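You operate a simulated robot arm through the tools that you are given. There is no shell and no other tool.

You are at the controls of a simulated robot arm. One attempt, no reset.

TASK
Rake the tray's gravel even, tamp it firm, put both tools back.
Fine: Use the short rake and the short tamper. Set down upright: short rake.
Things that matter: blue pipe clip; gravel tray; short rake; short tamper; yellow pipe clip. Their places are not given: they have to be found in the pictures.

The check looks at the end state, three seconds after you hand in, the way a careful person would. Anything else that was tipped, shoved, dropped, spilled or broken makes it a failure.

THE ROBOT
A 6-joint arm with a two-finger parallel gripper, fixed in place. Base frame: the origin is at the foot of the arm, x ahead of it, y to its left, z up. Lengths are in mm, angles in rad, forces in N, time in s.
Its first joint turns from -2.897 to 2.897 rad. Payload 3.91 kg.
Tool frame: the origin (TCP) lies between the finger pads and is the grasp point; the fingertips stand 30 mm ahead of it; z points along the fingers, y is the line along which they close. Largest opening 110 mm; finger width 20, thickness 10; the body of the gripper, 48 by 112 mm, starts 55 mm behind the TCP.
Orientation is that of the tool frame in the base frame, as a unit quaternion [x, y, z, w]. With the fingers straight down and closing along the base's y, the tool's x points along the base's -x, its y along +y and its z along -z.

THE INTERFACE
- The arm moves only by the tool drive_tool. Its arguments are lists of equal length, an entry for each row: "dp": the shift along the tool's x, y, z in cm, a list of three; "angular": the turn, a rotation vector about the tool's x, y, z in rad, a list of three; "fingers": the closure, from 0 (fully open) to 1 (shut). In form: {"dp": [[tx, ty, tz], ...], "angular": [[ax, ay, az], ...], "fingers": [fingers, ...]}. A call has 1 to 20 rows; each row shifts and turns the commanded pose from where the row before left it, along the tool's axes as they then stand. A row lasts 0.2 s, in which the tool goes at most 50 mm and 0.15 rad; a call with a longer step from one row to the next is refused whole, and so is a gripper value outside its range. Where a pose cannot be reached the arm comes as near as it can. A force on the tool above 60 N (or 10 N above the force at the start of the call, whichever is more), or a blocked arm, ends the call early, and 0.2 s more pass. The fingers move at their own pace (about 153 mm/s each) and stop on an object; they squeeze with about 32 N. The grip force told is the motor's: it shows also when the fingers shut on nothing. Time passes only in rows, and 0.2 s behind the last, so rows that do not move let the fingers close. The reply holds the time, the measured pose of the TCP, the force on the tool along the base axes, the opening and the grip force, in the units named above and with some noise, with the torque about the TCP (base axes, N m) and any sound that the robot's microphone picked up.
- Cameras (640 x 400 px; columns grow to the right, rows downward): "scene" is fixed at [220.4, -648.1, 1417.5]; the picture's right is [0.86, -0.51, 0.00], its down [-0.49, -0.83, -0.27] and it looks along [0.14, 0.23, -0.96] (base axes); focal length 248 px, centre (320, 200). "wrist" rides on the gripper at [72, 17, -103] in the tool frame; the picture's right is [-0.23, 0.97, 0.00], its down [-0.76, -0.18, -0.62] and it looks along [-0.61, -0.14, 0.78] (tool axes); focal length 222 px, centre (320, 200).
- grab_frame(camera): a new picture of that camera. No time passes.
- locate(camera, pixels): for up to 12 pixels [column, row] of the newest picture of that camera ("zoom" is the newest enlarged one), the place [x, y, z] in the base frame of the surface seen there, good to about 3 mm. No time passes.
- enlarge(camera, box): a new picture of the part [left, top, right, bottom] of that camera's present view, enlarged. No time passes.
- hand_in(): hands the job in; it is judged then, once.

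Leave the gripper open and the arm clear of the work at the hand-in unless told otherwise.

The tools are called as a command line: name --argument value ..., lists and objects as JSON in quotes. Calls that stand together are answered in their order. drive_tool: Moves the arm, as the interface text tells. Its arguments: {"type":"object","properties":{"dp":{"type":"array","items":{"type":"array","items":{"type":"number"}}},"angular":{"type":"array","items":{"type":"array","items":{"type":"number"}}},"fingers":{"type":"array","items":{"type":"number"}}},"required":["dp","angular","fingers"]} The other tools are called the same way: grab_frame (camera) takes a picture; locate (camera, pixels) gives the place of the surface under pixels of a picture; enlarge (camera, box) takes an enlarged picture of a part of a camera's view; hand_in () hands the job in.

At the start:

```text
t: 0.0
ee_pos: [259.3, -423.5, 1076.4]
tool_rot: [0.0, 1.0, 0.0, 0.0]
contact_force: [-0.3, -0.3, -0.3]
ft_torque: [-0.01, -0.03, 0.02]
width: 110.0
gripper_force: 0.0
```

scene: 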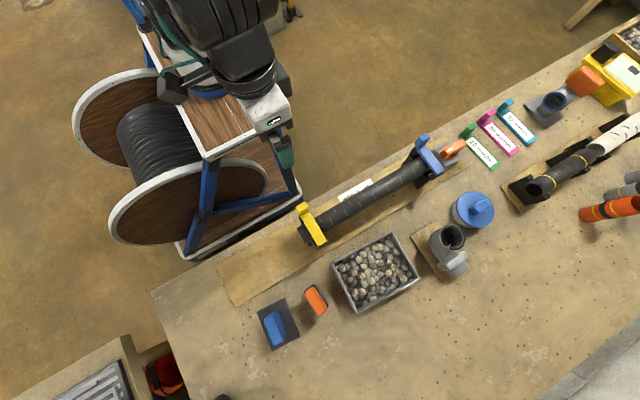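
wrist: 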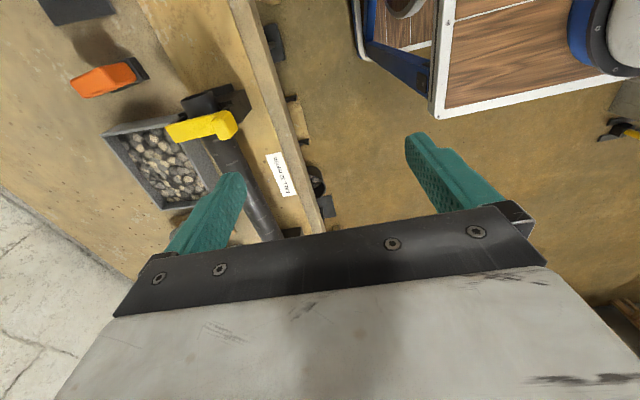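

I see a bench with a pipe held by a yellow and a blue clip, a gravel tray around pixel (375,272), an orange object at (315,300), a blue tool at (275,328) on a dark holder, and more objects to the right. I'll enlarge several parts to identify the short rake and the short tamper.

enlarge --camera "scene" --box '[240, 220, 440, 360]'

enlarge --camera "scene" --box '[400, 90, 580, 290]'

enlarge --camera "scene" --box '[500, 20, 640, 230]'

```text
2.86 times, centred on (340, 290) of scene
```

zoom: 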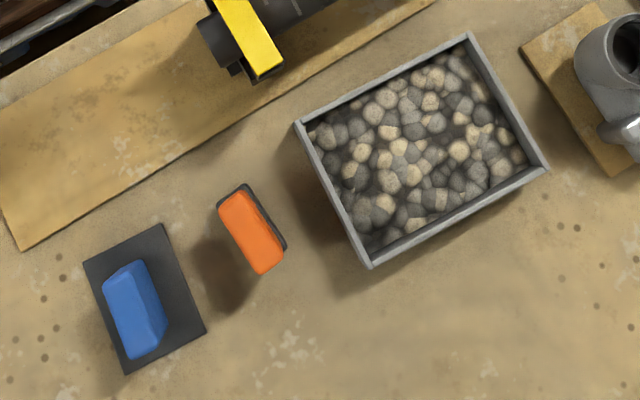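

```text
2.00 times, centred on (490, 190) of scene
```

zoom: 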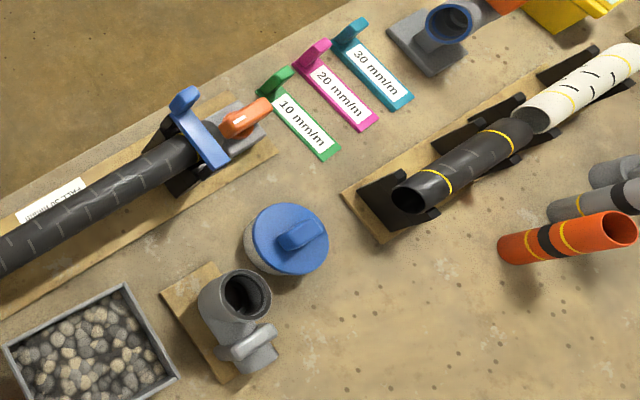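

```text
1.90 times, centred on (570, 125) of scene
```

zoom: 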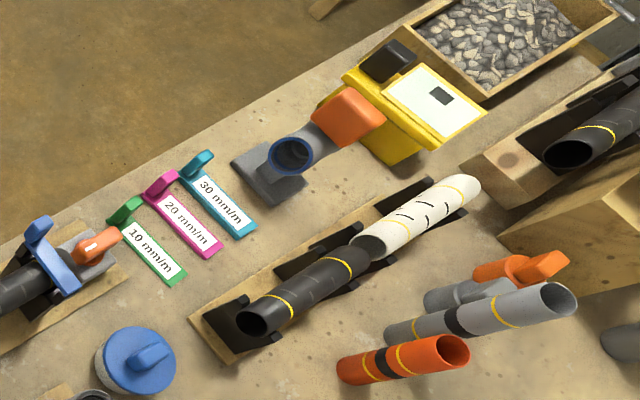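

The orange upright block at (315,300) looks like the rake and the blue block on the dark plate at (275,328) the tamper. I'll measure their places, the tray rim and the gravel heights in the scene picture.

grab_frame --camera "scene"

enlarge --camera "scene" --box '[250, 270, 340, 360]'

enlarge --camera "scene" --box '[320, 225, 430, 320]'

locate --camera "scene" --pixels '[[332, 263], [391, 235], [421, 273], [358, 313], [375, 272], [360, 260], [390, 250], [405, 270], [385, 285], [365, 298], [345, 270], [340, 330]]'

```text
taken
```

scene: 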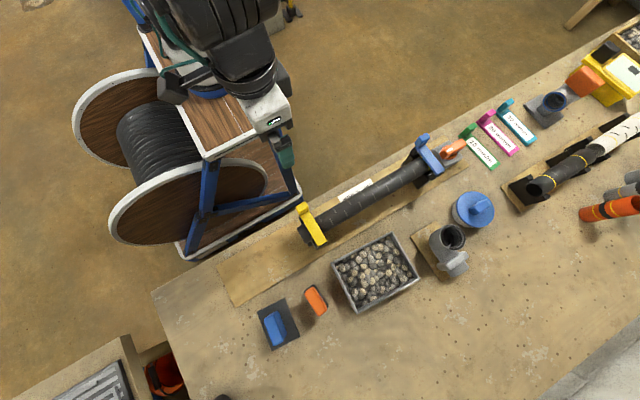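

```text
4.44 times, centred on (295, 315) of scene
```

zoom: 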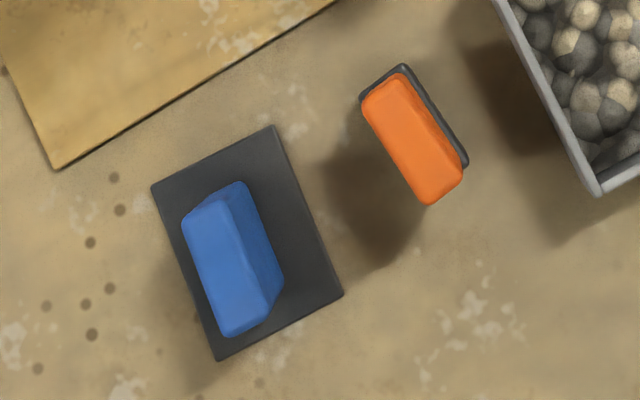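

```text
4.21 times, centred on (375, 272) of scene
```

zoom: 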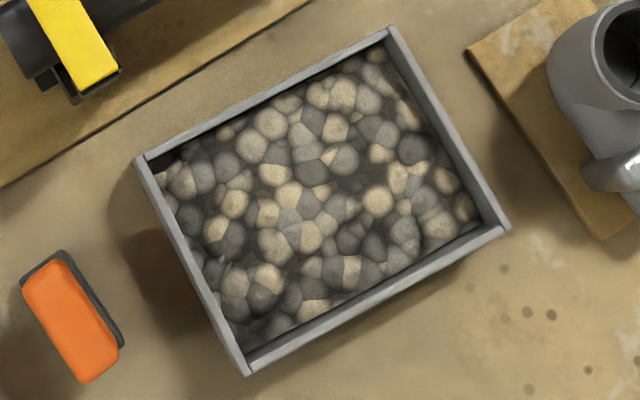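

```text
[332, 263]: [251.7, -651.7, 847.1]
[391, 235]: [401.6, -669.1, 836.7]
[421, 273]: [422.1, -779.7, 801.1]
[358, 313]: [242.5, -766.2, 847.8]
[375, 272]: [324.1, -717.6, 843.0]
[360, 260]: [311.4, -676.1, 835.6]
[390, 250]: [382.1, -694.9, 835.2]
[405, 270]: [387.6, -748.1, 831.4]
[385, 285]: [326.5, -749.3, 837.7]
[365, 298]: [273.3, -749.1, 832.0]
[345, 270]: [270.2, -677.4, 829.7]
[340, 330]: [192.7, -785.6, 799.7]
```

The bench is at z≈800 and the tray rim at ≈848. Now I measure the rim corners in the zoom and a grid of gravel heights.

locate --camera "zoom" --pixels '[[141, 160], [390, 31], [503, 227], [248, 370], [265, 97], [447, 130], [376, 298], [195, 263], [20, 285], [75, 255], [120, 345], [85, 380]]'

locate --camera "zoom" --pixels '[[190, 180], [230, 160], [270, 125], [310, 95], [345, 95], [375, 75], [200, 215], [240, 205], [280, 175], [320, 165], [360, 135], [405, 115]]'

locate --camera "zoom" --pixels '[[215, 260], [260, 240], [300, 215], [340, 195], [380, 175], [430, 155], [235, 300], [280, 280], [320, 265], [365, 240], [410, 220], [450, 195]]'

locate --camera "zoom" --pixels '[[250, 335], [290, 315], [330, 295], [370, 275], [410, 250], [460, 220], [265, 330], [300, 308], [350, 285], [390, 262], [435, 235], [475, 215]]'

```text
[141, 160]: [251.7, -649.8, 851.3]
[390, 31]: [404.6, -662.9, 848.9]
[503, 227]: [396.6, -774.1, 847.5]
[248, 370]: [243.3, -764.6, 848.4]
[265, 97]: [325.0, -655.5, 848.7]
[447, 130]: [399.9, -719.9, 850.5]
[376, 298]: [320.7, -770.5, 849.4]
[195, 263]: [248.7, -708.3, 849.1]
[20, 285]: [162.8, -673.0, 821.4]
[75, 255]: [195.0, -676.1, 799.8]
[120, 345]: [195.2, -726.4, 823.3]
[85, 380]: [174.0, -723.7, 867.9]
```

```text
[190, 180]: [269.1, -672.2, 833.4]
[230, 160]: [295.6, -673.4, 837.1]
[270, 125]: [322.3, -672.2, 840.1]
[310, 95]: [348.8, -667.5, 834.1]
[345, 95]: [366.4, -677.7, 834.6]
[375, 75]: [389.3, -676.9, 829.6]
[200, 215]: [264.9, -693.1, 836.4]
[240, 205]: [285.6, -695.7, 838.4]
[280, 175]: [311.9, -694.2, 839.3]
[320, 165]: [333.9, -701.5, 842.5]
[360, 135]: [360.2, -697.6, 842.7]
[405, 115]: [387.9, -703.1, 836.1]
```

```text
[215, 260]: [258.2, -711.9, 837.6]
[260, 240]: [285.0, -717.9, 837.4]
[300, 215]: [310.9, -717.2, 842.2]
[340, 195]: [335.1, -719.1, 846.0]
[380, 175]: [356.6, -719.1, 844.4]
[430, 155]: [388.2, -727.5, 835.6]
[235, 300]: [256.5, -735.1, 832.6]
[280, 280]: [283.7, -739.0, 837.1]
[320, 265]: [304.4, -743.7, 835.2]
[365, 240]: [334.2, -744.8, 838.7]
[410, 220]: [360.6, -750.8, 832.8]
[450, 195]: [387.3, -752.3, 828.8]
```

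```text
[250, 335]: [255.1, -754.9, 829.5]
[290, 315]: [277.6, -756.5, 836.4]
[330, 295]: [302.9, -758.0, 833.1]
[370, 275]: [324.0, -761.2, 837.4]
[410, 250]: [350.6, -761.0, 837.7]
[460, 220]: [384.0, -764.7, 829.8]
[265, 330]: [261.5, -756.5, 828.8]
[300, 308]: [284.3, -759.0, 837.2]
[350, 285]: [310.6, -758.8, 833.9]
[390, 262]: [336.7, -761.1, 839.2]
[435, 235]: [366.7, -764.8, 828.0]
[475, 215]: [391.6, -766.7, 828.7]
```

The gravel is heaped in the middle (≈846 near (335,-719)) and low at the edges (≈829). Next I look closely at the rake and the tamper, and measure them.

enlarge --camera "scene" --box '[295, 278, 335, 318]'

locate --camera "zoom" --pixels '[[200, 200], [150, 150], [160, 100], [250, 290], [300, 180], [240, 100], [100, 300], [280, 320], [320, 250], [150, 60], [330, 220], [200, 150]]'

```text
10.00 times, centred on (315, 298) of scene
```

zoom: 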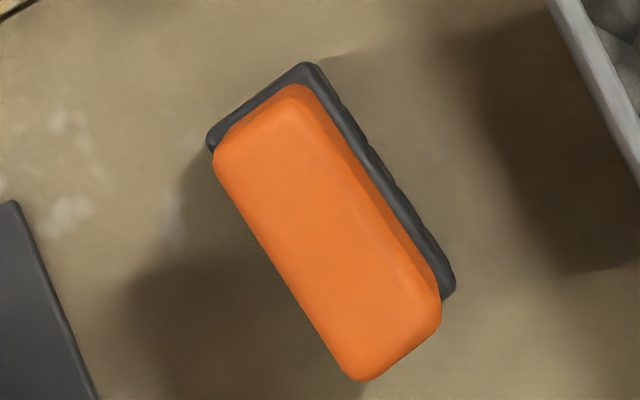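

```text
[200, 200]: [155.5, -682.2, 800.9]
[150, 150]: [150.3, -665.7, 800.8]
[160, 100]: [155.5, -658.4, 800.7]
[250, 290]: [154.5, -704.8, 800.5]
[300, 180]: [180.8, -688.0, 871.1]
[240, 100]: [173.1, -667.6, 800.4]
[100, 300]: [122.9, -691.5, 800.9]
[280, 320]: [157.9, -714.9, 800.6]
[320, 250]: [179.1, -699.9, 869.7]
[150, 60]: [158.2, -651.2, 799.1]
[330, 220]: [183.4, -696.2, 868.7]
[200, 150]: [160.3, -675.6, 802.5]
```

The rake's orange grip top is at z≈870, with a dark head below. I measure the corners of the grip and of the dark head.

locate --camera "zoom" --pixels '[[225, 160], [285, 92], [360, 370], [428, 305], [325, 235], [350, 190], [312, 75], [213, 137], [448, 288], [330, 90], [380, 165], [420, 235]]'

enlarge --camera "scene" --box '[250, 295, 310, 350]'

locate --camera "zoom" --pixels '[[255, 170], [320, 150], [300, 330], [370, 300], [310, 240], [345, 220], [210, 110], [345, 45], [430, 240], [290, 350], [340, 120], [390, 210]]'

```text
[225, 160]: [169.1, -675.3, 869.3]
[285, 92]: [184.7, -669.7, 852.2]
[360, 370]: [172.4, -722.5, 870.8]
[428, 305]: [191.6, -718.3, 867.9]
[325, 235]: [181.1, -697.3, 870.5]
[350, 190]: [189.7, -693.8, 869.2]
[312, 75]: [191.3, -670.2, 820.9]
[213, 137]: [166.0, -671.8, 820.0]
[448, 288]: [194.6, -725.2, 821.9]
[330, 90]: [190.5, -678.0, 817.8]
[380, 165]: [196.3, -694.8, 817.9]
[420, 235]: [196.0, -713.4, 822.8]
```

```text
7.27 times, centred on (280, 322) of scene
```

zoom: 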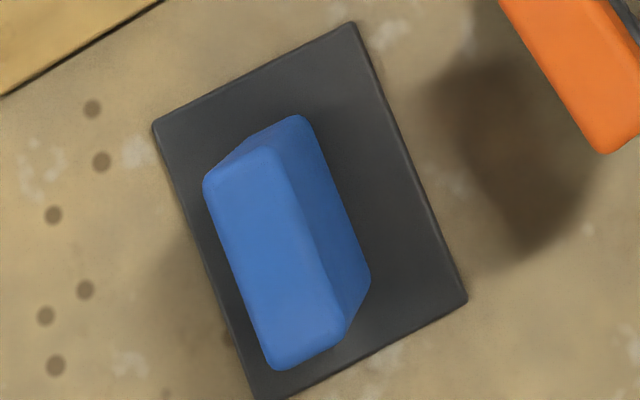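

```text
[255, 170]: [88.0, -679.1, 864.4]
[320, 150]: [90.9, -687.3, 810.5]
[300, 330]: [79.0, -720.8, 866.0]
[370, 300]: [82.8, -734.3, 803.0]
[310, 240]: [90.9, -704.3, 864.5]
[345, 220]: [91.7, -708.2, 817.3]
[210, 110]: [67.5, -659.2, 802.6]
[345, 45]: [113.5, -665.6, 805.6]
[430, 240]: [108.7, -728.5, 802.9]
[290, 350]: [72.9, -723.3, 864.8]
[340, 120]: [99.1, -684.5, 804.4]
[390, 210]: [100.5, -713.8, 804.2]
```

The rake grip is about 20 x 50 mm, top at 870, centre near (180,-697). The tamper grip top is at 865 near (83,-702) on a flat plate. I'll check the clips, pipe and nearby obstacles for height before moving.

locate --camera "scene" --pixels '[[305, 208], [320, 240], [303, 235], [340, 214], [380, 190], [355, 190], [425, 142], [440, 170], [452, 150], [450, 240], [475, 205], [440, 245]]'

locate --camera "zoom" --pixels '[[208, 190], [262, 155], [340, 330], [275, 362], [275, 260], [155, 127], [350, 26], [463, 298], [258, 392], [300, 120], [365, 275], [320, 230]]'

enlarge --camera "scene" --box '[280, 160, 400, 260]'

```text
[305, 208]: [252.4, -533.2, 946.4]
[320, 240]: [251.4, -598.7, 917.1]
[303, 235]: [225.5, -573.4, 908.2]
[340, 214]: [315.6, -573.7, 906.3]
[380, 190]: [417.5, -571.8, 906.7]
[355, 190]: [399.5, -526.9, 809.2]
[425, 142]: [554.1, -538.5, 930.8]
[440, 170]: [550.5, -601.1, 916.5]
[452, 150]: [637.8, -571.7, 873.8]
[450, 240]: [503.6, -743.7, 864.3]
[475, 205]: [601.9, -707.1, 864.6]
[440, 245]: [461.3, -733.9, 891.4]
```

```text
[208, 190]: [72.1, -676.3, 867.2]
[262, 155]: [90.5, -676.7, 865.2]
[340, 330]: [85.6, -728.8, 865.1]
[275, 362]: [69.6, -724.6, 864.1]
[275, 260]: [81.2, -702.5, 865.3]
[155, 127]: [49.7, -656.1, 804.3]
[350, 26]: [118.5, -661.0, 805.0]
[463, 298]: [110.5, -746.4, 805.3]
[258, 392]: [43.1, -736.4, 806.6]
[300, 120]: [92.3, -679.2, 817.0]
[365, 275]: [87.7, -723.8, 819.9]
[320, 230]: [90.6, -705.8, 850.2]
```

```text
4.00 times, centred on (340, 210) of scene
```

zoom: 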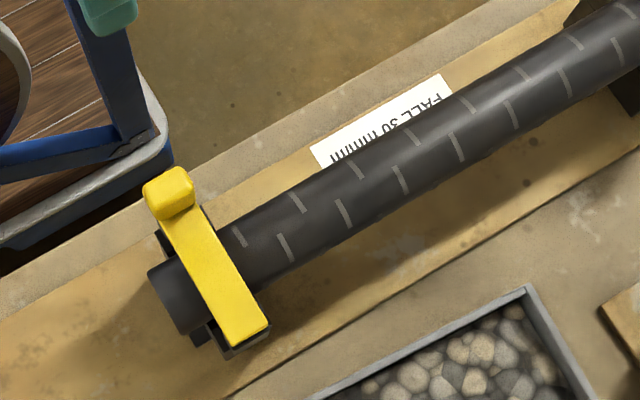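

The pipe lies at y≈-570, z up to 910, the yellow clip up to 946; the tray is clear of both. I now move at the present height to above the rake (about (180,-697)), then turn the tool about 84° so that the fingers close across the narrow side of the rake grip.

drive_tool --dp '[[1.13, -3.91, 0], [1.13, -3.91, 0], [1.13, -3.91, 0], [1.13, -3.91, 0], [1.13, -3.91, 0], [1.13, -3.91, 0], [1.13, -3.91, 0], [0, 0, 0], [0, 0, 0], [0, 0, 0], [0, 0, 0], [0, 0, 0], [0, 0, 0], [0, 0, 0], [0, 0, 0], [0, 0, 0], [0, 0, 0]]' --angular '[[0, 0, 0], [0, 0, 0], [0, 0, 0], [0, 0, 0], [0, 0, 0], [0, 0, 0], [0, 0, 0], [0, 0, 0.1466], [0, 0, 0.1466], [0, 0, 0.1466], [0, 0, 0.1466], [0, 0, 0.1466], [0, 0, 0.1466], [0, 0, 0.1466], [0, 0, 0.1466], [0, 0, 0.1466], [0, 0, 0.1466]]' --fingers '[0, 0, 0, 0, 0, 0, 0, 0, 0, 0, 0, 0.2, 0.3, 0.4, 0.45, 0.45, 0.45]'

```text
t: 3.6
ee_pos: [180.6, -697.5, 1075.5]
tool_rot: [0.671, 0.742, 0.0, -0.001]
contact_force: [-0.6, 0.5, 0.0]
ft_torque: [-0.02, 0.0, 0.01]
width: 60.5
gripper_force: 0.1
```

The tool is above the rake, fingers set to a 60 mm gap. I take wrist and scene pictures to check alignment.

grab_frame --camera "wrist"

grab_frame --camera "scene"

```text
taken
```

wrist: 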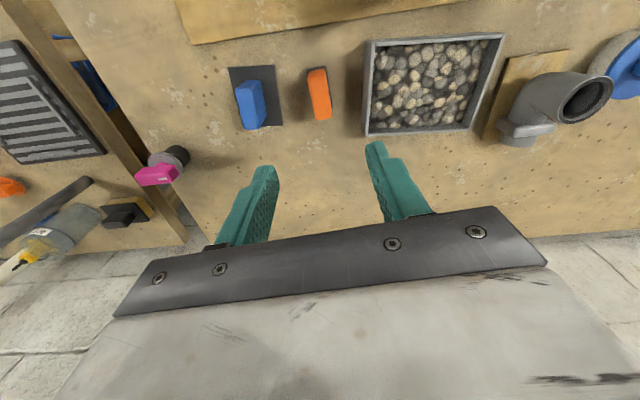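

```text
taken
```

scene: 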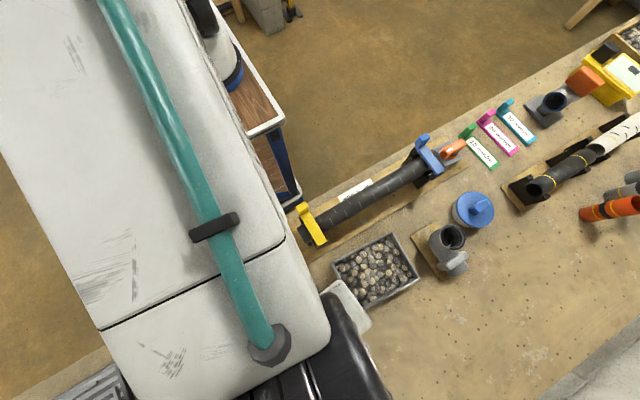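

The wrist view shows the blue-gripped tool at (250,105), the orange one at (320,92) and the tray at (430,85). I enlarge that part to confirm which is which.

enlarge --camera "wrist" --box '[215, 55, 345, 140]'

enlarge --camera "wrist" --box '[295, 55, 345, 130]'

locate --camera "wrist" --pixels '[[307, 70], [325, 68], [314, 119], [331, 118], [319, 92], [160, 172], [235, 70], [280, 125], [370, 40], [503, 36], [466, 130], [367, 134]]'

```text
4.71 times, centred on (280, 98) of wrist
```

zoom: 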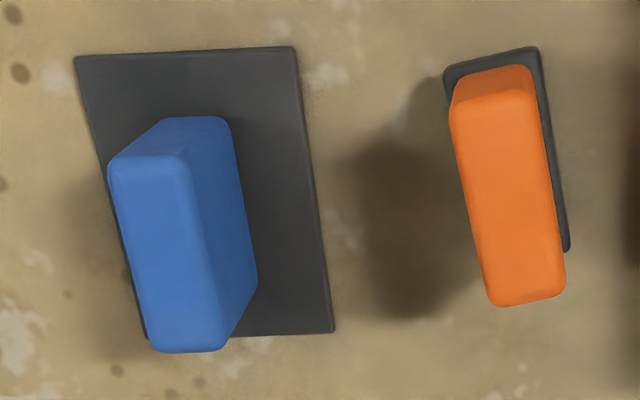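

```text
5.33 times, centred on (320, 92) of wrist
```

zoom: 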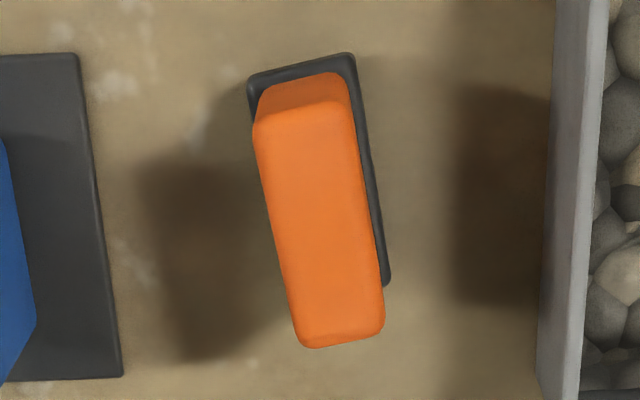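

```text
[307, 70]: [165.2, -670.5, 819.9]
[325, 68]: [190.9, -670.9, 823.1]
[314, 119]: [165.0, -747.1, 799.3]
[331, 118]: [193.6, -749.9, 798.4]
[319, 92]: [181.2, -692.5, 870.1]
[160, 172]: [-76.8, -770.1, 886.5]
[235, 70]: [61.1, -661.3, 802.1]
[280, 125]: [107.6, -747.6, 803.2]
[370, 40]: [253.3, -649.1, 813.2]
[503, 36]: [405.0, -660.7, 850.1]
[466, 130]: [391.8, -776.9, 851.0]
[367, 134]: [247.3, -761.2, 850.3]
```

The orange tool has a narrow head (rake); the blue one a flat plate (tamper). I measure the grip edges in the zoom.

locate --camera "zoom" --pixels '[[260, 135], [352, 120], [302, 340], [380, 330], [310, 230], [262, 180], [360, 170], [285, 270], [372, 260], [300, 90], [370, 200], [386, 280]]'

enlarge --camera "wrist" --box '[225, 60, 290, 135]'

locate --camera "zoom" --pixels '[[205, 185], [310, 180], [243, 385], [335, 380], [270, 280], [150, 40], [400, 30], [445, 360], [320, 130], [380, 270], [345, 130], [385, 300]]'

```text
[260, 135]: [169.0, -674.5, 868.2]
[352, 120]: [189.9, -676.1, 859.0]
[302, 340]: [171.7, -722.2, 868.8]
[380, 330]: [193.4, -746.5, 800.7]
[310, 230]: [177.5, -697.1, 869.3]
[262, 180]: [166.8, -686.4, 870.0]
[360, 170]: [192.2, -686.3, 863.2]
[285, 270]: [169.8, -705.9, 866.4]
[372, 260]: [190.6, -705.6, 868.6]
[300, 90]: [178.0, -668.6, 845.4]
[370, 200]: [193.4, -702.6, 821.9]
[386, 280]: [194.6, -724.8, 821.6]
```

```text
5.33 times, centred on (258, 98) of wrist
```

zoom: 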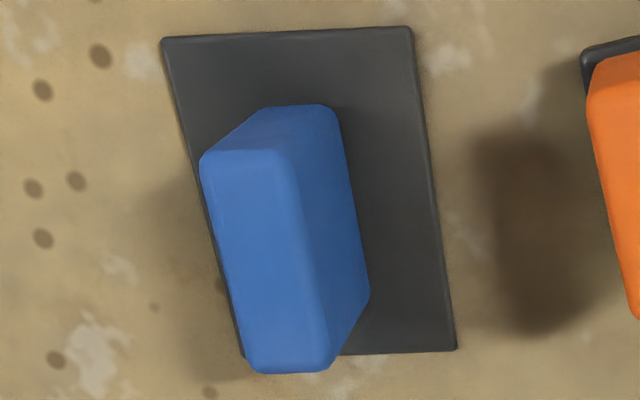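

```text
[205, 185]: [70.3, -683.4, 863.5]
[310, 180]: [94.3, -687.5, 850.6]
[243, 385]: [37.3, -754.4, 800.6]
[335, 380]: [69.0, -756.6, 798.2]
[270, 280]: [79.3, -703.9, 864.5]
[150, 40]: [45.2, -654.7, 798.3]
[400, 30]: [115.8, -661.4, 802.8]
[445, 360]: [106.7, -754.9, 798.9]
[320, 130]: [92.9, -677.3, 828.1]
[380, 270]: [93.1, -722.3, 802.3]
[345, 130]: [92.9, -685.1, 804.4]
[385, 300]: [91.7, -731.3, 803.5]
```

The rake grip is centred at about (180,-697), yaw ≈4°. I trim the tool yaw slightly and descend to z≈900 with the fingers at a 60 mm gap, then look.

drive_tool --dp '[[0, 0, 4], [0, 0, 4], [0, 0, 4], [0, 0, 3], [0, 0, 2], [0, 0, 0.5], [0, 0, 0]]' --angular '[[0, 0, 0.03], [0, 0, 0], [0, 0, 0], [0, 0, 0], [0, 0, 0], [0, 0, 0], [0, 0, 0]]' --fingers '[0.45, 0.45, 0.45, 0.45, 0.45, 0.45, 0.45]'

grab_frame --camera "wrist"

```text
t: 5.2
ee_pos: [179.1, -696.2, 899.7]
tool_rot: [0.68, 0.733, 0.0, -0.001]
contact_force: [-0.4, 0.0, -0.4]
ft_torque: [-0.03, 0.05, 0.03]
width: 60.4
gripper_force: 0.0
```

```text
taken
```

wrist: 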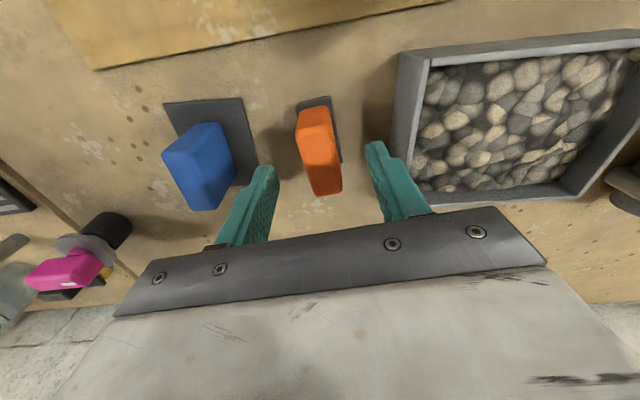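

The fingertips are at the grip's top level and the orange grip at (320,150) sits between the fingers. I re-measure the grip from this nearer view.

enlarge --camera "wrist" --box '[280, 85, 360, 205]'

locate --camera "wrist" --pixels '[[298, 115], [328, 110], [315, 193], [340, 188], [318, 150], [307, 150], [332, 150], [340, 158], [330, 97], [297, 104], [265, 170], [375, 145]]'

```text
3.33 times, centred on (320, 145) of wrist
```

zoom: 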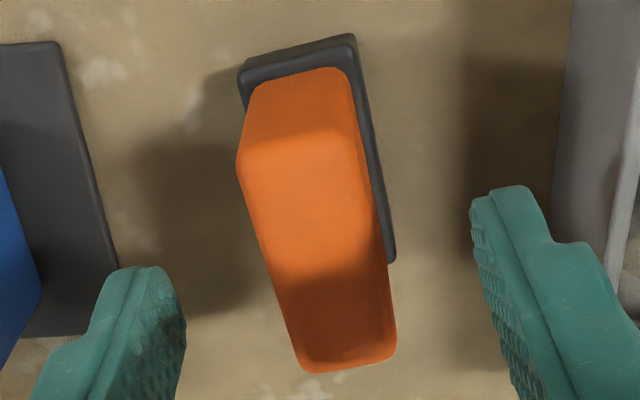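

```text
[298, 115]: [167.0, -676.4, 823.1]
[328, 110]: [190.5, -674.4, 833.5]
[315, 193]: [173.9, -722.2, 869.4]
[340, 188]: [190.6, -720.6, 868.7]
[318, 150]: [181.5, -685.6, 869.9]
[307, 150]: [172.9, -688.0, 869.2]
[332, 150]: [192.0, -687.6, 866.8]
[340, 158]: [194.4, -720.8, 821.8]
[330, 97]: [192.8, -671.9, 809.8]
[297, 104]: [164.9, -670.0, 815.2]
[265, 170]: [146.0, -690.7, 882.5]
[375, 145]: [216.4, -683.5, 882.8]
```

The grip's centre is about (181,-698); I shift 2 mm each way, descend to z≈857 (fingertips just above the rake head at 822) and close the fingers.

drive_tool --dp '[[-0.2, 0.2, 1.5], [0, 0, 1.5], [0, 0, 0.8], [0, 0, 0.5], [0, 0, 0], [0, 0, 0], [0, 0, 0], [0, 0, 0], [0, 0, 0]]' --angular '[[0, 0, 0], [0, 0, 0], [0, 0, 0], [0, 0, 0], [0, 0, 0], [0, 0, 0], [0, 0, 0], [0, 0, 0], [0, 0, 0]]' --fingers '[0.45, 0.45, 0.45, 0.45, 0.45, 0.7, 1, 1, 1]'

grab_frame --camera "wrist"

```text
t: 7.2
ee_pos: [182.1, -699.3, 857.5]
tool_rot: [0.68, 0.733, -0.001, 0.0]
contact_force: [-0.1, -1.3, -0.5]
ft_torque: [-0.02, 0.01, -0.01]
width: 23.6
gripper_force: 32.0
```

```text
taken
```

wrist: 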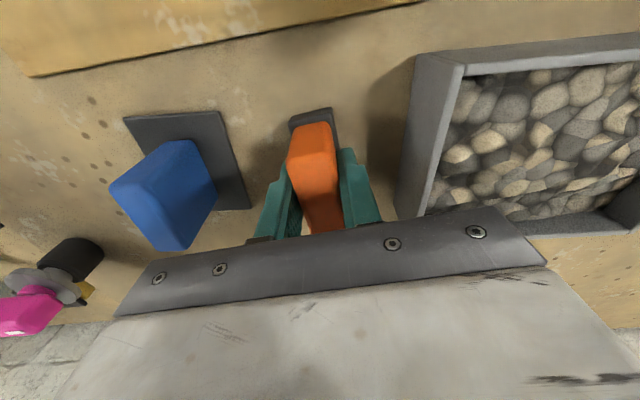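

The rake is gripped (23.6 mm, 32 N) at TCP (182.1,-699.3,857.5); I remember this for putting it back. Now I lift it straight up 9 cm and look.

drive_tool --dp '[[0, 0, -1], [0, 0, -2], [0, 0, -3], [0, 0, -3], [0, 0, 0]]' --angular '[[0, 0, 0], [0, 0, 0], [0, 0, 0], [0, 0, 0], [0, 0, 0]]' --fingers '[1, 1, 1, 1, 1]'

grab_frame --camera "wrist"

grab_frame --camera "scene"

```text
t: 8.4
ee_pos: [182.8, -701.8, 943.9]
tool_rot: [0.68, 0.733, 0.0, 0.0]
contact_force: [-0.6, -0.3, -0.1]
ft_torque: [-0.01, -0.01, -0.01]
width: 23.7
gripper_force: 31.7
```

```text
taken
```

wrist: 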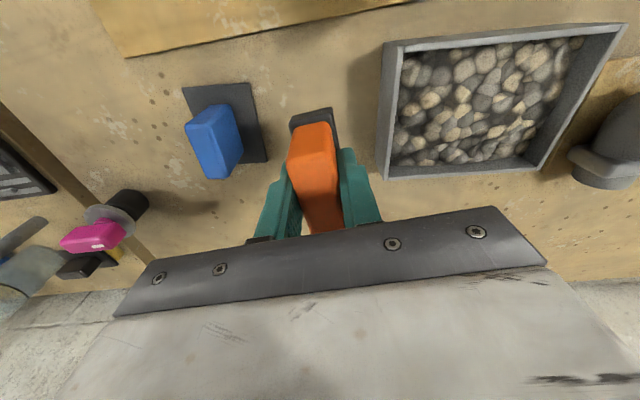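

```text
taken
```

scene: 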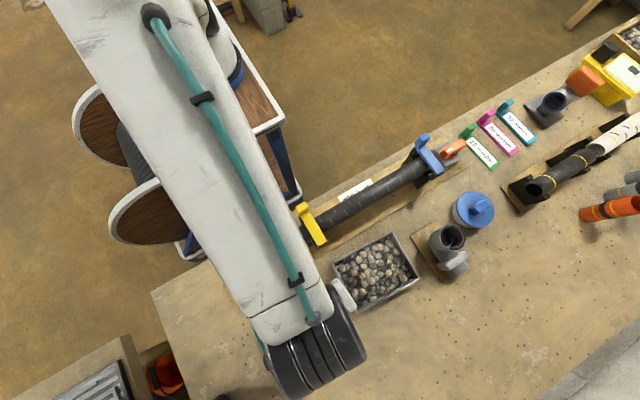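

The rake comes up cleanly. I now turn it to the tray's yaw (about -4°) and carry it above the tray's low left end, lane nearer the front edge (target about (276,-731)), still at z≈944.

drive_tool --dp '[[0, 0, 0], [0, 0, 0], [-0.75, 3.19, 0], [-0.75, 3.19, 0], [-0.75, 3.19, 0], [0, 0, 0]]' --angular '[[0, 0, 0.074], [0, 0, 0.074], [0, 0, 0], [0, 0, 0], [0, 0, 0], [0, 0, 0]]' --fingers '[1, 1, 1, 1, 1, 1]'

grab_frame --camera "wrist"

```text
t: 9.8
ee_pos: [275.3, -730.6, 950.0]
tool_rot: [0.733, 0.681, 0.0, 0.001]
contact_force: [0.0, -0.3, -1.3]
ft_torque: [0.02, -0.01, -0.02]
width: 23.5
gripper_force: 32.0
```

```text
taken
```

wrist: 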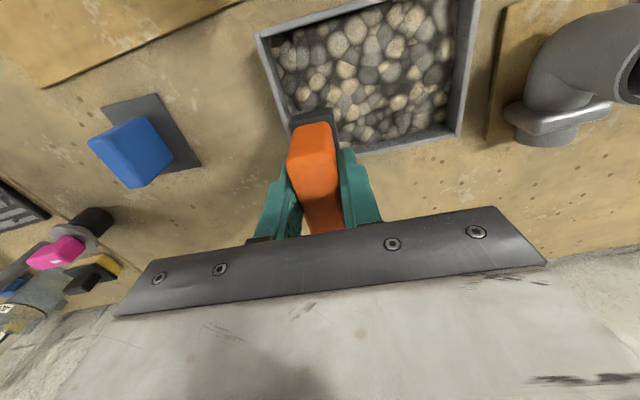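

The rake hangs over the tray. I measure the inner rim and the gravel from this near view before lowering.

drive_tool --dp '[[0, 0, 0], [0, 0, 0]]' --angular '[[0, 0, 0], [0, 0, 0]]' --fingers '[1, 1]'

enlarge --camera "wrist" --box '[245, 0, 485, 160]'

locate --camera "zoom" --pixels '[[60, 110], [100, 220], [560, 100], [575, 340], [400, 380], [300, 400], [45, 100], [610, 60], [585, 350], [70, 240], [570, 180], [110, 310]]'

```text
t: 10.4
ee_pos: [276.4, -730.0, 948.2]
tool_rot: [0.732, 0.681, 0.001, 0.0]
contact_force: [0.2, 0.5, -1.6]
ft_torque: [0.01, -0.05, 0.01]
width: 23.8
gripper_force: 31.9
```

```text
2.50 times, centred on (365, 80) of wrist
```

zoom: 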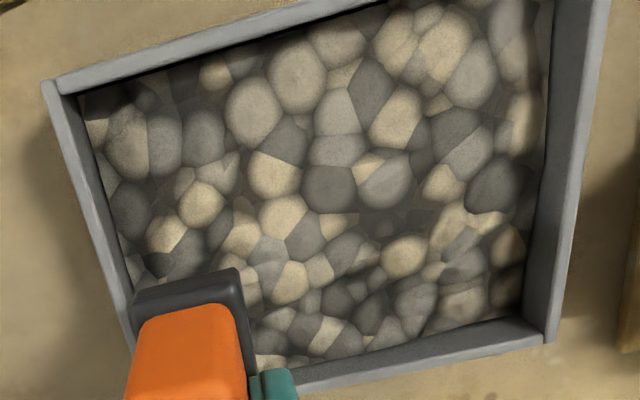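

```text
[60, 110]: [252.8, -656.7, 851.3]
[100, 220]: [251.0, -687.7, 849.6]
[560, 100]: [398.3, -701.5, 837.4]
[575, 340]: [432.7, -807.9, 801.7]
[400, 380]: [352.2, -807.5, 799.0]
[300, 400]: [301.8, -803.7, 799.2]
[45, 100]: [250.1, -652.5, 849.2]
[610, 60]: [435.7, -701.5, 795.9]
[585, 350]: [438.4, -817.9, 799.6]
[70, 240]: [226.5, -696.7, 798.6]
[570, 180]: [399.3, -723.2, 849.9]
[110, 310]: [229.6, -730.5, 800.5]
```

Inner walls are about 4 mm thick. I lower the rake over the low left end until the tines are at about z=841 (TCP ≈898).

drive_tool --dp '[[0, 0, 1.5], [0, 0, 1.5], [0, 0, 1.0], [0, 0, 0.6], [0, 0, 0.4], [0, 0, 0], [0, 0, 0]]' --angular '[[0, 0, 0], [0, 0, 0], [0, 0, 0], [0, 0, 0], [0, 0, 0], [0, 0, 0], [0, 0, 0]]' --fingers '[1, 1, 1, 1, 1, 1, 1]'

enlarge --camera "wrist" --box '[245, 40, 485, 190]'

enlarge --camera "scene" --box '[300, 220, 440, 320]'

```text
t: 12.0
ee_pos: [275.4, -728.2, 898.1]
tool_rot: [0.732, 0.681, 0.001, 0.001]
contact_force: [-0.3, -0.1, -1.5]
ft_torque: [0.02, 0.03, 0.02]
width: 23.7
gripper_force: 31.9
```

```text
2.67 times, centred on (365, 115) of wrist
```

zoom: 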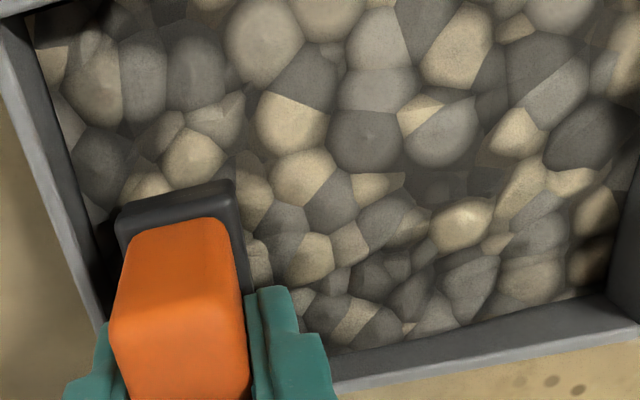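

```text
4.00 times, centred on (370, 270) of scene
```

zoom: 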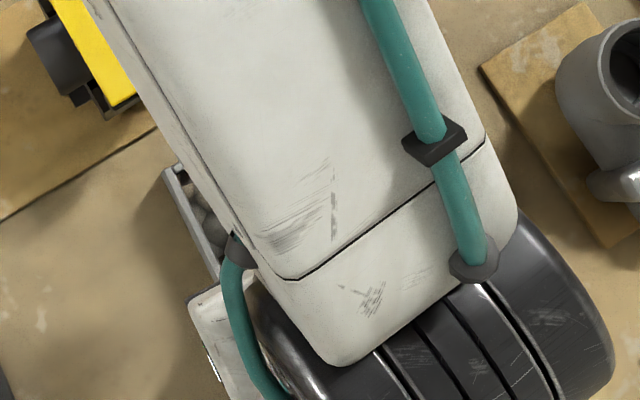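

No contact yet (tines ≈840.5). I drag the rake along the tray's length toward the right end (9.6 cm, slowly), shaving the heap.

drive_tool --dp '[[0, 1.2, 0], [0, 1.2, 0], [0, 1.2, 0], [0, 1.2, 0], [0, 1.2, 0], [0, 1.2, 0], [0, 1.2, 0], [0, 1.2, 0], [0, 0, 0]]' --angular '[[0, 0, 0], [0, 0, 0], [0, 0, 0], [0, 0, 0], [0, 0, 0], [0, 0, 0], [0, 0, 0], [0, 0, 0], [0, 0, 0]]' --fingers '[1, 1, 1, 1, 1, 1, 1, 1, 1]'

grab_frame --camera "wrist"

enlarge --camera "wrist" --box '[150, 20, 390, 190]'

```text
t: 14.0
ee_pos: [370.3, -735.2, 898.1]
tool_rot: [0.733, 0.68, 0.0, 0.0]
contact_force: [-0.7, 0.0, -1.9]
ft_torque: [-0.02, 0.03, 0.02]
width: 23.8
gripper_force: 32.4
```

```text
taken
```

wrist: 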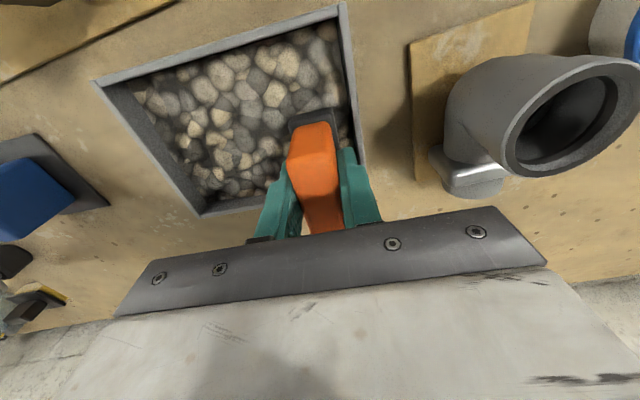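

```text
2.35 times, centred on (270, 105) of wrist
```

zoom: 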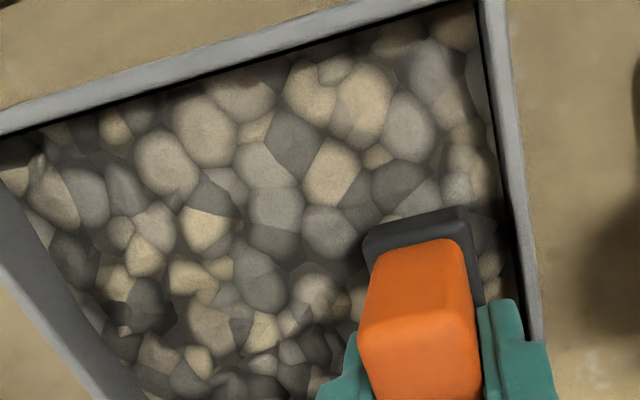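

The rake went across with no strong force. I measure the gravel heights in the raked lane and beyond from this zoom.

locate --camera "zoom" --pixels '[[60, 190], [110, 190], [160, 165], [210, 130], [260, 95], [310, 90], [350, 105], [405, 125], [440, 70], [450, 150], [400, 50], [120, 130]]'

locate --camera "zoom" --pixels '[[80, 260], [140, 255], [200, 230], [260, 175], [275, 215], [330, 175], [335, 235], [385, 180], [260, 270], [300, 290], [210, 280], [140, 300]]'

locate --camera "zoom" --pixels '[[110, 285], [150, 350], [200, 325], [260, 330], [310, 340], [340, 310], [260, 365], [300, 355], [200, 360], [180, 385], [120, 340], [230, 390]]'

```text
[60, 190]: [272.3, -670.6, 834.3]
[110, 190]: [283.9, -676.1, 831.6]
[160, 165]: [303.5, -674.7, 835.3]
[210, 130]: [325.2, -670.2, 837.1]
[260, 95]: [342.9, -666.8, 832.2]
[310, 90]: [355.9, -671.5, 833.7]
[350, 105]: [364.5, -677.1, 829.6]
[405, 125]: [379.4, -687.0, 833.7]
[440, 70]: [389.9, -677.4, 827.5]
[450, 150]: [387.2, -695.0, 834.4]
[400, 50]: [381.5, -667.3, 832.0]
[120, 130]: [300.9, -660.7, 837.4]
```

```text
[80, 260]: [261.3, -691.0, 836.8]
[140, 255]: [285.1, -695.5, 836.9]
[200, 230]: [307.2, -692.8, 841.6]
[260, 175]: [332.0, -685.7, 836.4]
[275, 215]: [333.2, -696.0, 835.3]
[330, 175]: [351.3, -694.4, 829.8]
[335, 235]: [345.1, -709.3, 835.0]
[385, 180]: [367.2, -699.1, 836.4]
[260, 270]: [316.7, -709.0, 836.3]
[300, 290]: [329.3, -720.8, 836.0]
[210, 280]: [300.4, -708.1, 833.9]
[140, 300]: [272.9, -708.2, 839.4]
```

```text
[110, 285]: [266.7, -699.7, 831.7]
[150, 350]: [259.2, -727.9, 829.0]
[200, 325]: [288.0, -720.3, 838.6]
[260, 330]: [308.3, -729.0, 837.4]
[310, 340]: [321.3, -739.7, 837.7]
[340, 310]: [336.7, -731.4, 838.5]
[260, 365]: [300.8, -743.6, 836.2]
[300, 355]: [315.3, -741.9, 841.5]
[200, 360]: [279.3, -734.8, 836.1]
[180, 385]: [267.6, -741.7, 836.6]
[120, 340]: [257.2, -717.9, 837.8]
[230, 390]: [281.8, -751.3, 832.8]
```

The heap is already much lower (e.g. 836 at (330,-721), was 846). Next: lift 1 cm, shift to the lane nearer the pipe (v=+19), lower to about tines 839.5 and drag back to the left end.

drive_tool --dp '[[0, 0, -1.2], [1.9, 0, 0], [1.9, 0, 0], [0, 0, 0.6], [0, 0, 0.7], [0, 0, 0], [0, -1.2, 0], [0, -1.2, 0], [0, -1.2, 0], [0, -1.2, 0], [0, -1.2, 0], [0, -1.2, 0], [0, -1.2, 0], [0, -1.2, 0], [0, 0, 0]]' --angular '[[0, 0, 0], [0, 0, 0], [0, 0, 0], [0, 0, 0], [0, 0, 0], [0, 0, 0], [0, 0, 0], [0, 0, 0], [0, 0, 0], [0, 0, 0], [0, 0, 0], [0, 0, 0], [0, 0, 0], [0, 0, 0], [0, 0, 0]]' --fingers '[1, 1, 1, 1, 1, 1, 1, 1, 1, 1, 1, 1, 1, 1, 1]'

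enlarge --camera "wrist" --box '[245, 40, 485, 190]'

```text
t: 17.2
ee_pos: [277.2, -690.9, 895.7]
tool_rot: [0.733, 0.681, 0.0, -0.001]
contact_force: [0.2, 0.2, -1.5]
ft_torque: [0.01, 0.01, -0.02]
width: 23.5
gripper_force: 31.9
```

```text
2.67 times, centred on (365, 115) of wrist
```

zoom: 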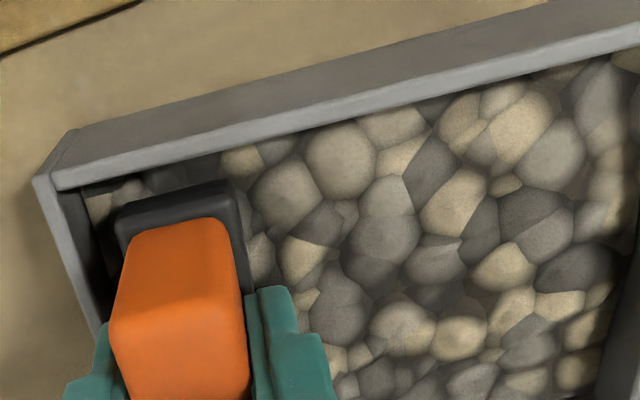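

Second lane done without force. Now a middle lane: lift, shift to v=0, and drag left to right with the tines at ≈838.

drive_tool --dp '[[0, 0, -1.2], [-1.85, 0, 0], [0, 0, 0.6], [0, 0, 0.6], [0, 0, 0], [0, 1.2, 0], [0, 1.2, 0], [0, 1.2, 0], [0, 1.2, 0], [0, 1.2, 0], [0, 1.2, 0], [0, 1.2, 0], [0, 1.2, 0], [0, 0, 0], [0, 0, -2], [0, 0, -3]]' --angular '[[0, 0, 0], [0, 0, 0], [0, 0, 0], [0, 0, 0], [0, 0, 0], [0, 0, 0], [0, 0, 0], [0, 0, 0], [0, 0, 0], [0, 0, 0], [0, 0, 0], [0, 0, 0], [0, 0, 0], [0, 0, 0], [0, 0, 0], [0, 0, 0]]' --fingers '[1, 1, 1, 1, 1, 1, 1, 1, 1, 1, 1, 1, 1, 1, 1, 1]'

enlarge --camera "wrist" --box '[120, 10, 380, 180]'

```text
t: 20.6
ee_pos: [373.5, -712.8, 945.0]
tool_rot: [0.733, 0.681, 0.0, 0.0]
contact_force: [-0.1, 0.7, -1.2]
ft_torque: [0.04, 0.0, 0.03]
width: 23.9
gripper_force: 31.8
```

```text
2.35 times, centred on (250, 95) of wrist
```

zoom: 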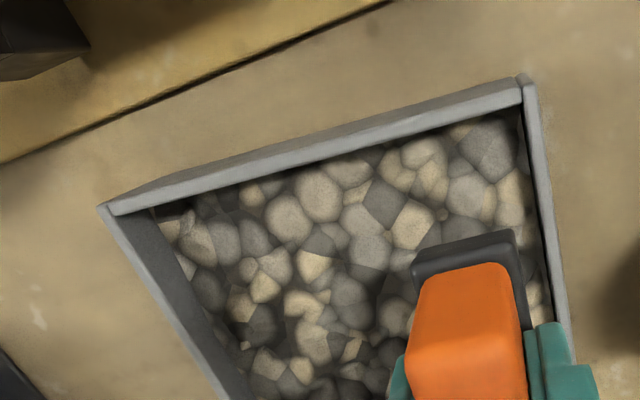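

I carry the rake back left to above its place (clear of the tray) so that both cameras can see the gravel.

drive_tool --dp '[[0, -4.7, 0], [0, -4.7, 0], [0, -4.7, 0], [0, -4.7, 0], [0, 0, 0], [0, 0, 0]]' --angular '[[0, 0, 0], [0, 0, 0], [0, 0, 0], [0, 0, 0], [0, 0, 0], [0, 0, 0]]' --fingers '[1, 1, 1, 1, 1, 1]'

enlarge --camera "scene" --box '[320, 225, 430, 320]'

locate --camera "zoom" --pixels '[[190, 180], [230, 160], [270, 125], [310, 95], [345, 95], [375, 75], [200, 215], [240, 205], [280, 175], [320, 165], [360, 135], [405, 115]]'

locate --camera "zoom" --pixels '[[215, 260], [260, 240], [300, 215], [340, 195], [380, 175], [430, 155], [235, 300], [280, 280], [320, 265], [365, 240], [410, 220], [450, 195]]'

locate --camera "zoom" --pixels '[[250, 335], [290, 315], [330, 295], [370, 275], [410, 250], [460, 220], [265, 330], [300, 308], [350, 285], [390, 262], [435, 235], [475, 215]]'

```text
t: 22.0
ee_pos: [186.4, -700.0, 945.9]
tool_rot: [0.732, 0.681, 0.0, 0.001]
contact_force: [0.1, 0.4, -1.2]
ft_torque: [0.02, -0.03, 0.02]
width: 23.6
gripper_force: 31.7
```

```text
4.21 times, centred on (375, 272) of scene
```

zoom: 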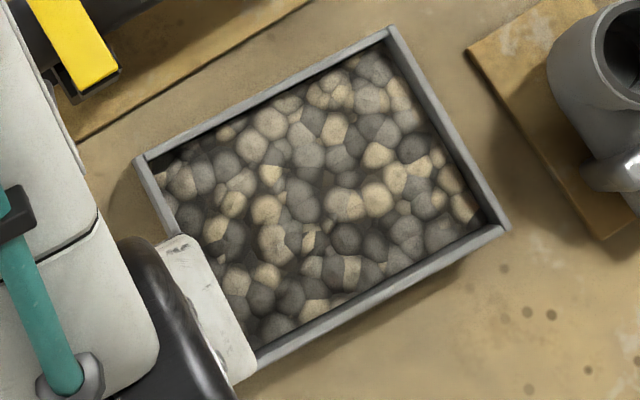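

```text
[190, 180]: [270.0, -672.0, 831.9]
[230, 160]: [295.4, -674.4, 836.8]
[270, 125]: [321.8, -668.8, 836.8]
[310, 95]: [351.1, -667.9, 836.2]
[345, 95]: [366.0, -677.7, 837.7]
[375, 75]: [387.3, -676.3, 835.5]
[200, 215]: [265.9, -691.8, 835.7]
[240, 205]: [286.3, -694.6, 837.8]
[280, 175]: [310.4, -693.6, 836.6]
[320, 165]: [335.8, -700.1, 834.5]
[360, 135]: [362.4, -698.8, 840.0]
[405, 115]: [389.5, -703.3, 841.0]
```

```text
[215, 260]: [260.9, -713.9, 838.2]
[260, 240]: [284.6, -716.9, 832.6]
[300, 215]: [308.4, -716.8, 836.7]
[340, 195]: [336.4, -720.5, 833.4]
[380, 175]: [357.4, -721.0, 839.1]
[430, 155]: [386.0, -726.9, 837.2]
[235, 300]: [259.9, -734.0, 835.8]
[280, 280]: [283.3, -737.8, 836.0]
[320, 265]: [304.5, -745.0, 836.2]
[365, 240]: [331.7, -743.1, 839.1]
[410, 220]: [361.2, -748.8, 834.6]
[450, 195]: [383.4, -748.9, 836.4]
```

```text
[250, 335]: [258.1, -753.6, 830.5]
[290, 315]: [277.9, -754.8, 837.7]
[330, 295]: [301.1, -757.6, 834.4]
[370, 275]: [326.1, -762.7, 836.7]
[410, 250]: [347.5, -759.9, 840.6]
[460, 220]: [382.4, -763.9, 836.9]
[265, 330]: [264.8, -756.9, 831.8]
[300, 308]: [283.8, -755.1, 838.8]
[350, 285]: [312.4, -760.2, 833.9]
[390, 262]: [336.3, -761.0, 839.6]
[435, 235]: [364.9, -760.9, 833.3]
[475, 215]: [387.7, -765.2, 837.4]
```

The gravel now reads about 836.5 ± 3 all over, slightly higher at the right end and lower at the left. I do finishing passes from right to left with tines at ≈837, first in the lane nearer the pipe.

drive_tool --dp '[[0.43, 4.75, 0], [0.43, 4.75, 0], [0.43, 4.75, 0], [0.43, 4.75, 0], [0, 0, 2], [0, 0, 2], [0, 0, 0.8], [0, 0, 0.3], [0, 0, 0], [0, -1.3, 0], [0, -1.3, 0], [0, -1.3, 0], [0, -1.3, 0], [0, -1.3, 0], [0, -1.3, 0], [0, -1.3, 0], [0, -1.3, 0], [0, 0, 0]]' --angular '[[0, 0, 0], [0, 0, 0], [0, 0, 0], [0, 0, 0], [0, 0, 0], [0, 0, 0], [0, 0, 0], [0, 0, 0], [0, 0, 0], [0, 0, 0], [0, 0, 0], [0, 0, 0], [0, 0, 0], [0, 0, 0], [0, 0, 0], [0, 0, 0], [0, 0, 0], [0, 0, 0]]' --fingers '[1, 1, 1, 1, 1, 1, 1, 1, 1, 1, 1, 1, 1, 1, 1, 1, 1, 1]'

```text
t: 25.8
ee_pos: [272.6, -690.7, 893.3]
tool_rot: [0.732, 0.681, 0.0, 0.0]
contact_force: [0.4, 0.5, -1.3]
ft_torque: [-0.05, -0.01, 0.01]
width: 23.3
gripper_force: 32.3
```

Tines at ≈836, no force. Now the same finishing pass in the front lane, right to left.

drive_tool --dp '[[0, 0, -1.5], [-0.97, 2.62, 0], [-0.97, 2.62, 0], [-0.97, 2.62, 0], [-0.97, 2.62, 0], [0, 0, 0.8], [0, 0, 0.6], [0, 0, 0], [0, -1.3, 0], [0, -1.3, 0], [0, -1.3, 0], [0, -1.3, 0], [0, -1.3, 0], [0, -1.3, 0], [0, -1.3, 0], [0, -1.3, 0], [0, 0, 0]]' --angular '[[0, 0, 0], [0, 0, 0], [0, 0, 0], [0, 0, 0], [0, 0, 0], [0, 0, 0], [0, 0, 0], [0, 0, 0], [0, 0, 0], [0, 0, 0], [0, 0, 0], [0, 0, 0], [0, 0, 0], [0, 0, 0], [0, 0, 0], [0, 0, 0], [0, 0, 0]]' --fingers '[1, 1, 1, 1, 1, 1, 1, 1, 1, 1, 1, 1, 1, 1, 1, 1, 1]'

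```text
t: 29.4
ee_pos: [270.6, -729.4, 897.3]
tool_rot: [0.733, 0.68, 0.0, 0.0]
contact_force: [-0.4, 0.4, -1.6]
ft_torque: [0.05, 0.01, -0.02]
width: 23.7
gripper_force: 31.7
```

The height reads 897 though I expected 894; I wait one row to read the pose again.

drive_tool --dp '[[0, 0, 0]]' --angular '[[0, 0, 0]]' --fingers '[1]'

enlarge --camera "wrist" --box '[245, 30, 485, 190]'

```text
t: 29.8
ee_pos: [270.0, -728.9, 896.8]
tool_rot: [0.733, 0.681, 0.0, 0.0]
contact_force: [0.2, -0.1, -1.1]
ft_torque: [-0.04, 0.01, -0.04]
width: 23.5
gripper_force: 32.3
```

```text
2.50 times, centred on (365, 110) of wrist
```

zoom: 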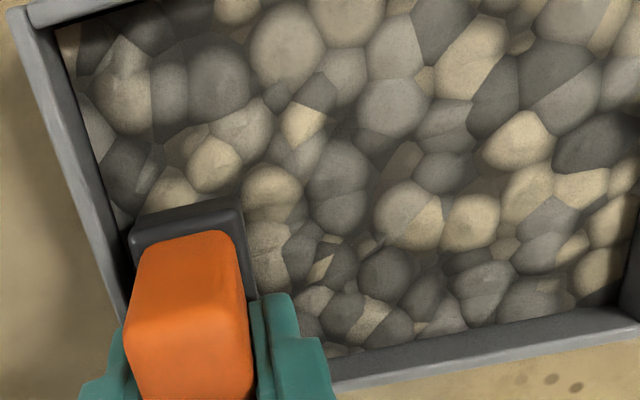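

The tines are at ≈839 in this lane, a little high. I repeat the front lane right to left 3 mm lower.

drive_tool --dp '[[0, 0, -1.5], [0, 3.5, 0], [0, 3.5, 0], [0, 3.5, 0], [0, 0, 0.9], [0, 0, 0.9], [0, 0, 0], [0, -1.3, 0], [0, -1.3, 0], [0, -1.3, 0], [0, -1.3, 0], [0, -1.3, 0], [0, -1.3, 0], [0, -1.3, 0], [0, -1.3, 0], [0, 0, 0]]' --angular '[[0, 0, 0], [0, 0, 0], [0, 0, 0], [0, 0, 0], [0, 0, 0], [0, 0, 0], [0, 0, 0], [0, 0, 0], [0, 0, 0], [0, 0, 0], [0, 0, 0], [0, 0, 0], [0, 0, 0], [0, 0, 0], [0, 0, 0], [0, 0, 0]]' --fingers '[1, 1, 1, 1, 1, 1, 1, 1, 1, 1, 1, 1, 1, 1, 1, 1]'

```text
t: 33.2
ee_pos: [272.5, -729.2, 893.7]
tool_rot: [0.732, 0.681, 0.0, 0.0]
contact_force: [1.0, -0.5, -2.0]
ft_torque: [0.0, 0.0, -0.01]
width: 23.5
gripper_force: 32.2
```

Good, tines ≈836. Now a middle pass right to left, then lift.

drive_tool --dp '[[0, 0, -1.5], [0.63, 3.5, 0], [0.63, 3.5, 0], [0.63, 3.5, 0], [0, 0, 0.8], [0, 0, 0.6], [0, 0, 0], [0, -1.3, 0], [0, -1.3, 0], [0, -1.3, 0], [0, -1.3, 0], [0, -1.3, 0], [0, -1.3, 0], [0, -1.3, 0], [0, -1.3, 0], [0, 0, 0], [0, 0, -2.5], [0, 0, -2.5], [0, 0, 0]]' --angular '[[0, 0, 0], [0, 0, 0], [0, 0, 0], [0, 0, 0], [0, 0, 0], [0, 0, 0], [0, 0, 0], [0, 0, 0], [0, 0, 0], [0, 0, 0], [0, 0, 0], [0, 0, 0], [0, 0, 0], [0, 0, 0], [0, 0, 0], [0, 0, 0], [0, 0, 0], [0, 0, 0], [0, 0, 0]]' --fingers '[1, 1, 1, 1, 1, 1, 1, 1, 1, 1, 1, 1, 1, 1, 1, 1, 1, 1, 1]'

```text
t: 37.2
ee_pos: [274.8, -711.9, 944.0]
tool_rot: [0.733, 0.68, 0.0, 0.0]
contact_force: [0.0, -0.5, -3.0]
ft_torque: [0.02, 0.0, -0.01]
width: 23.6
gripper_force: 31.5
```

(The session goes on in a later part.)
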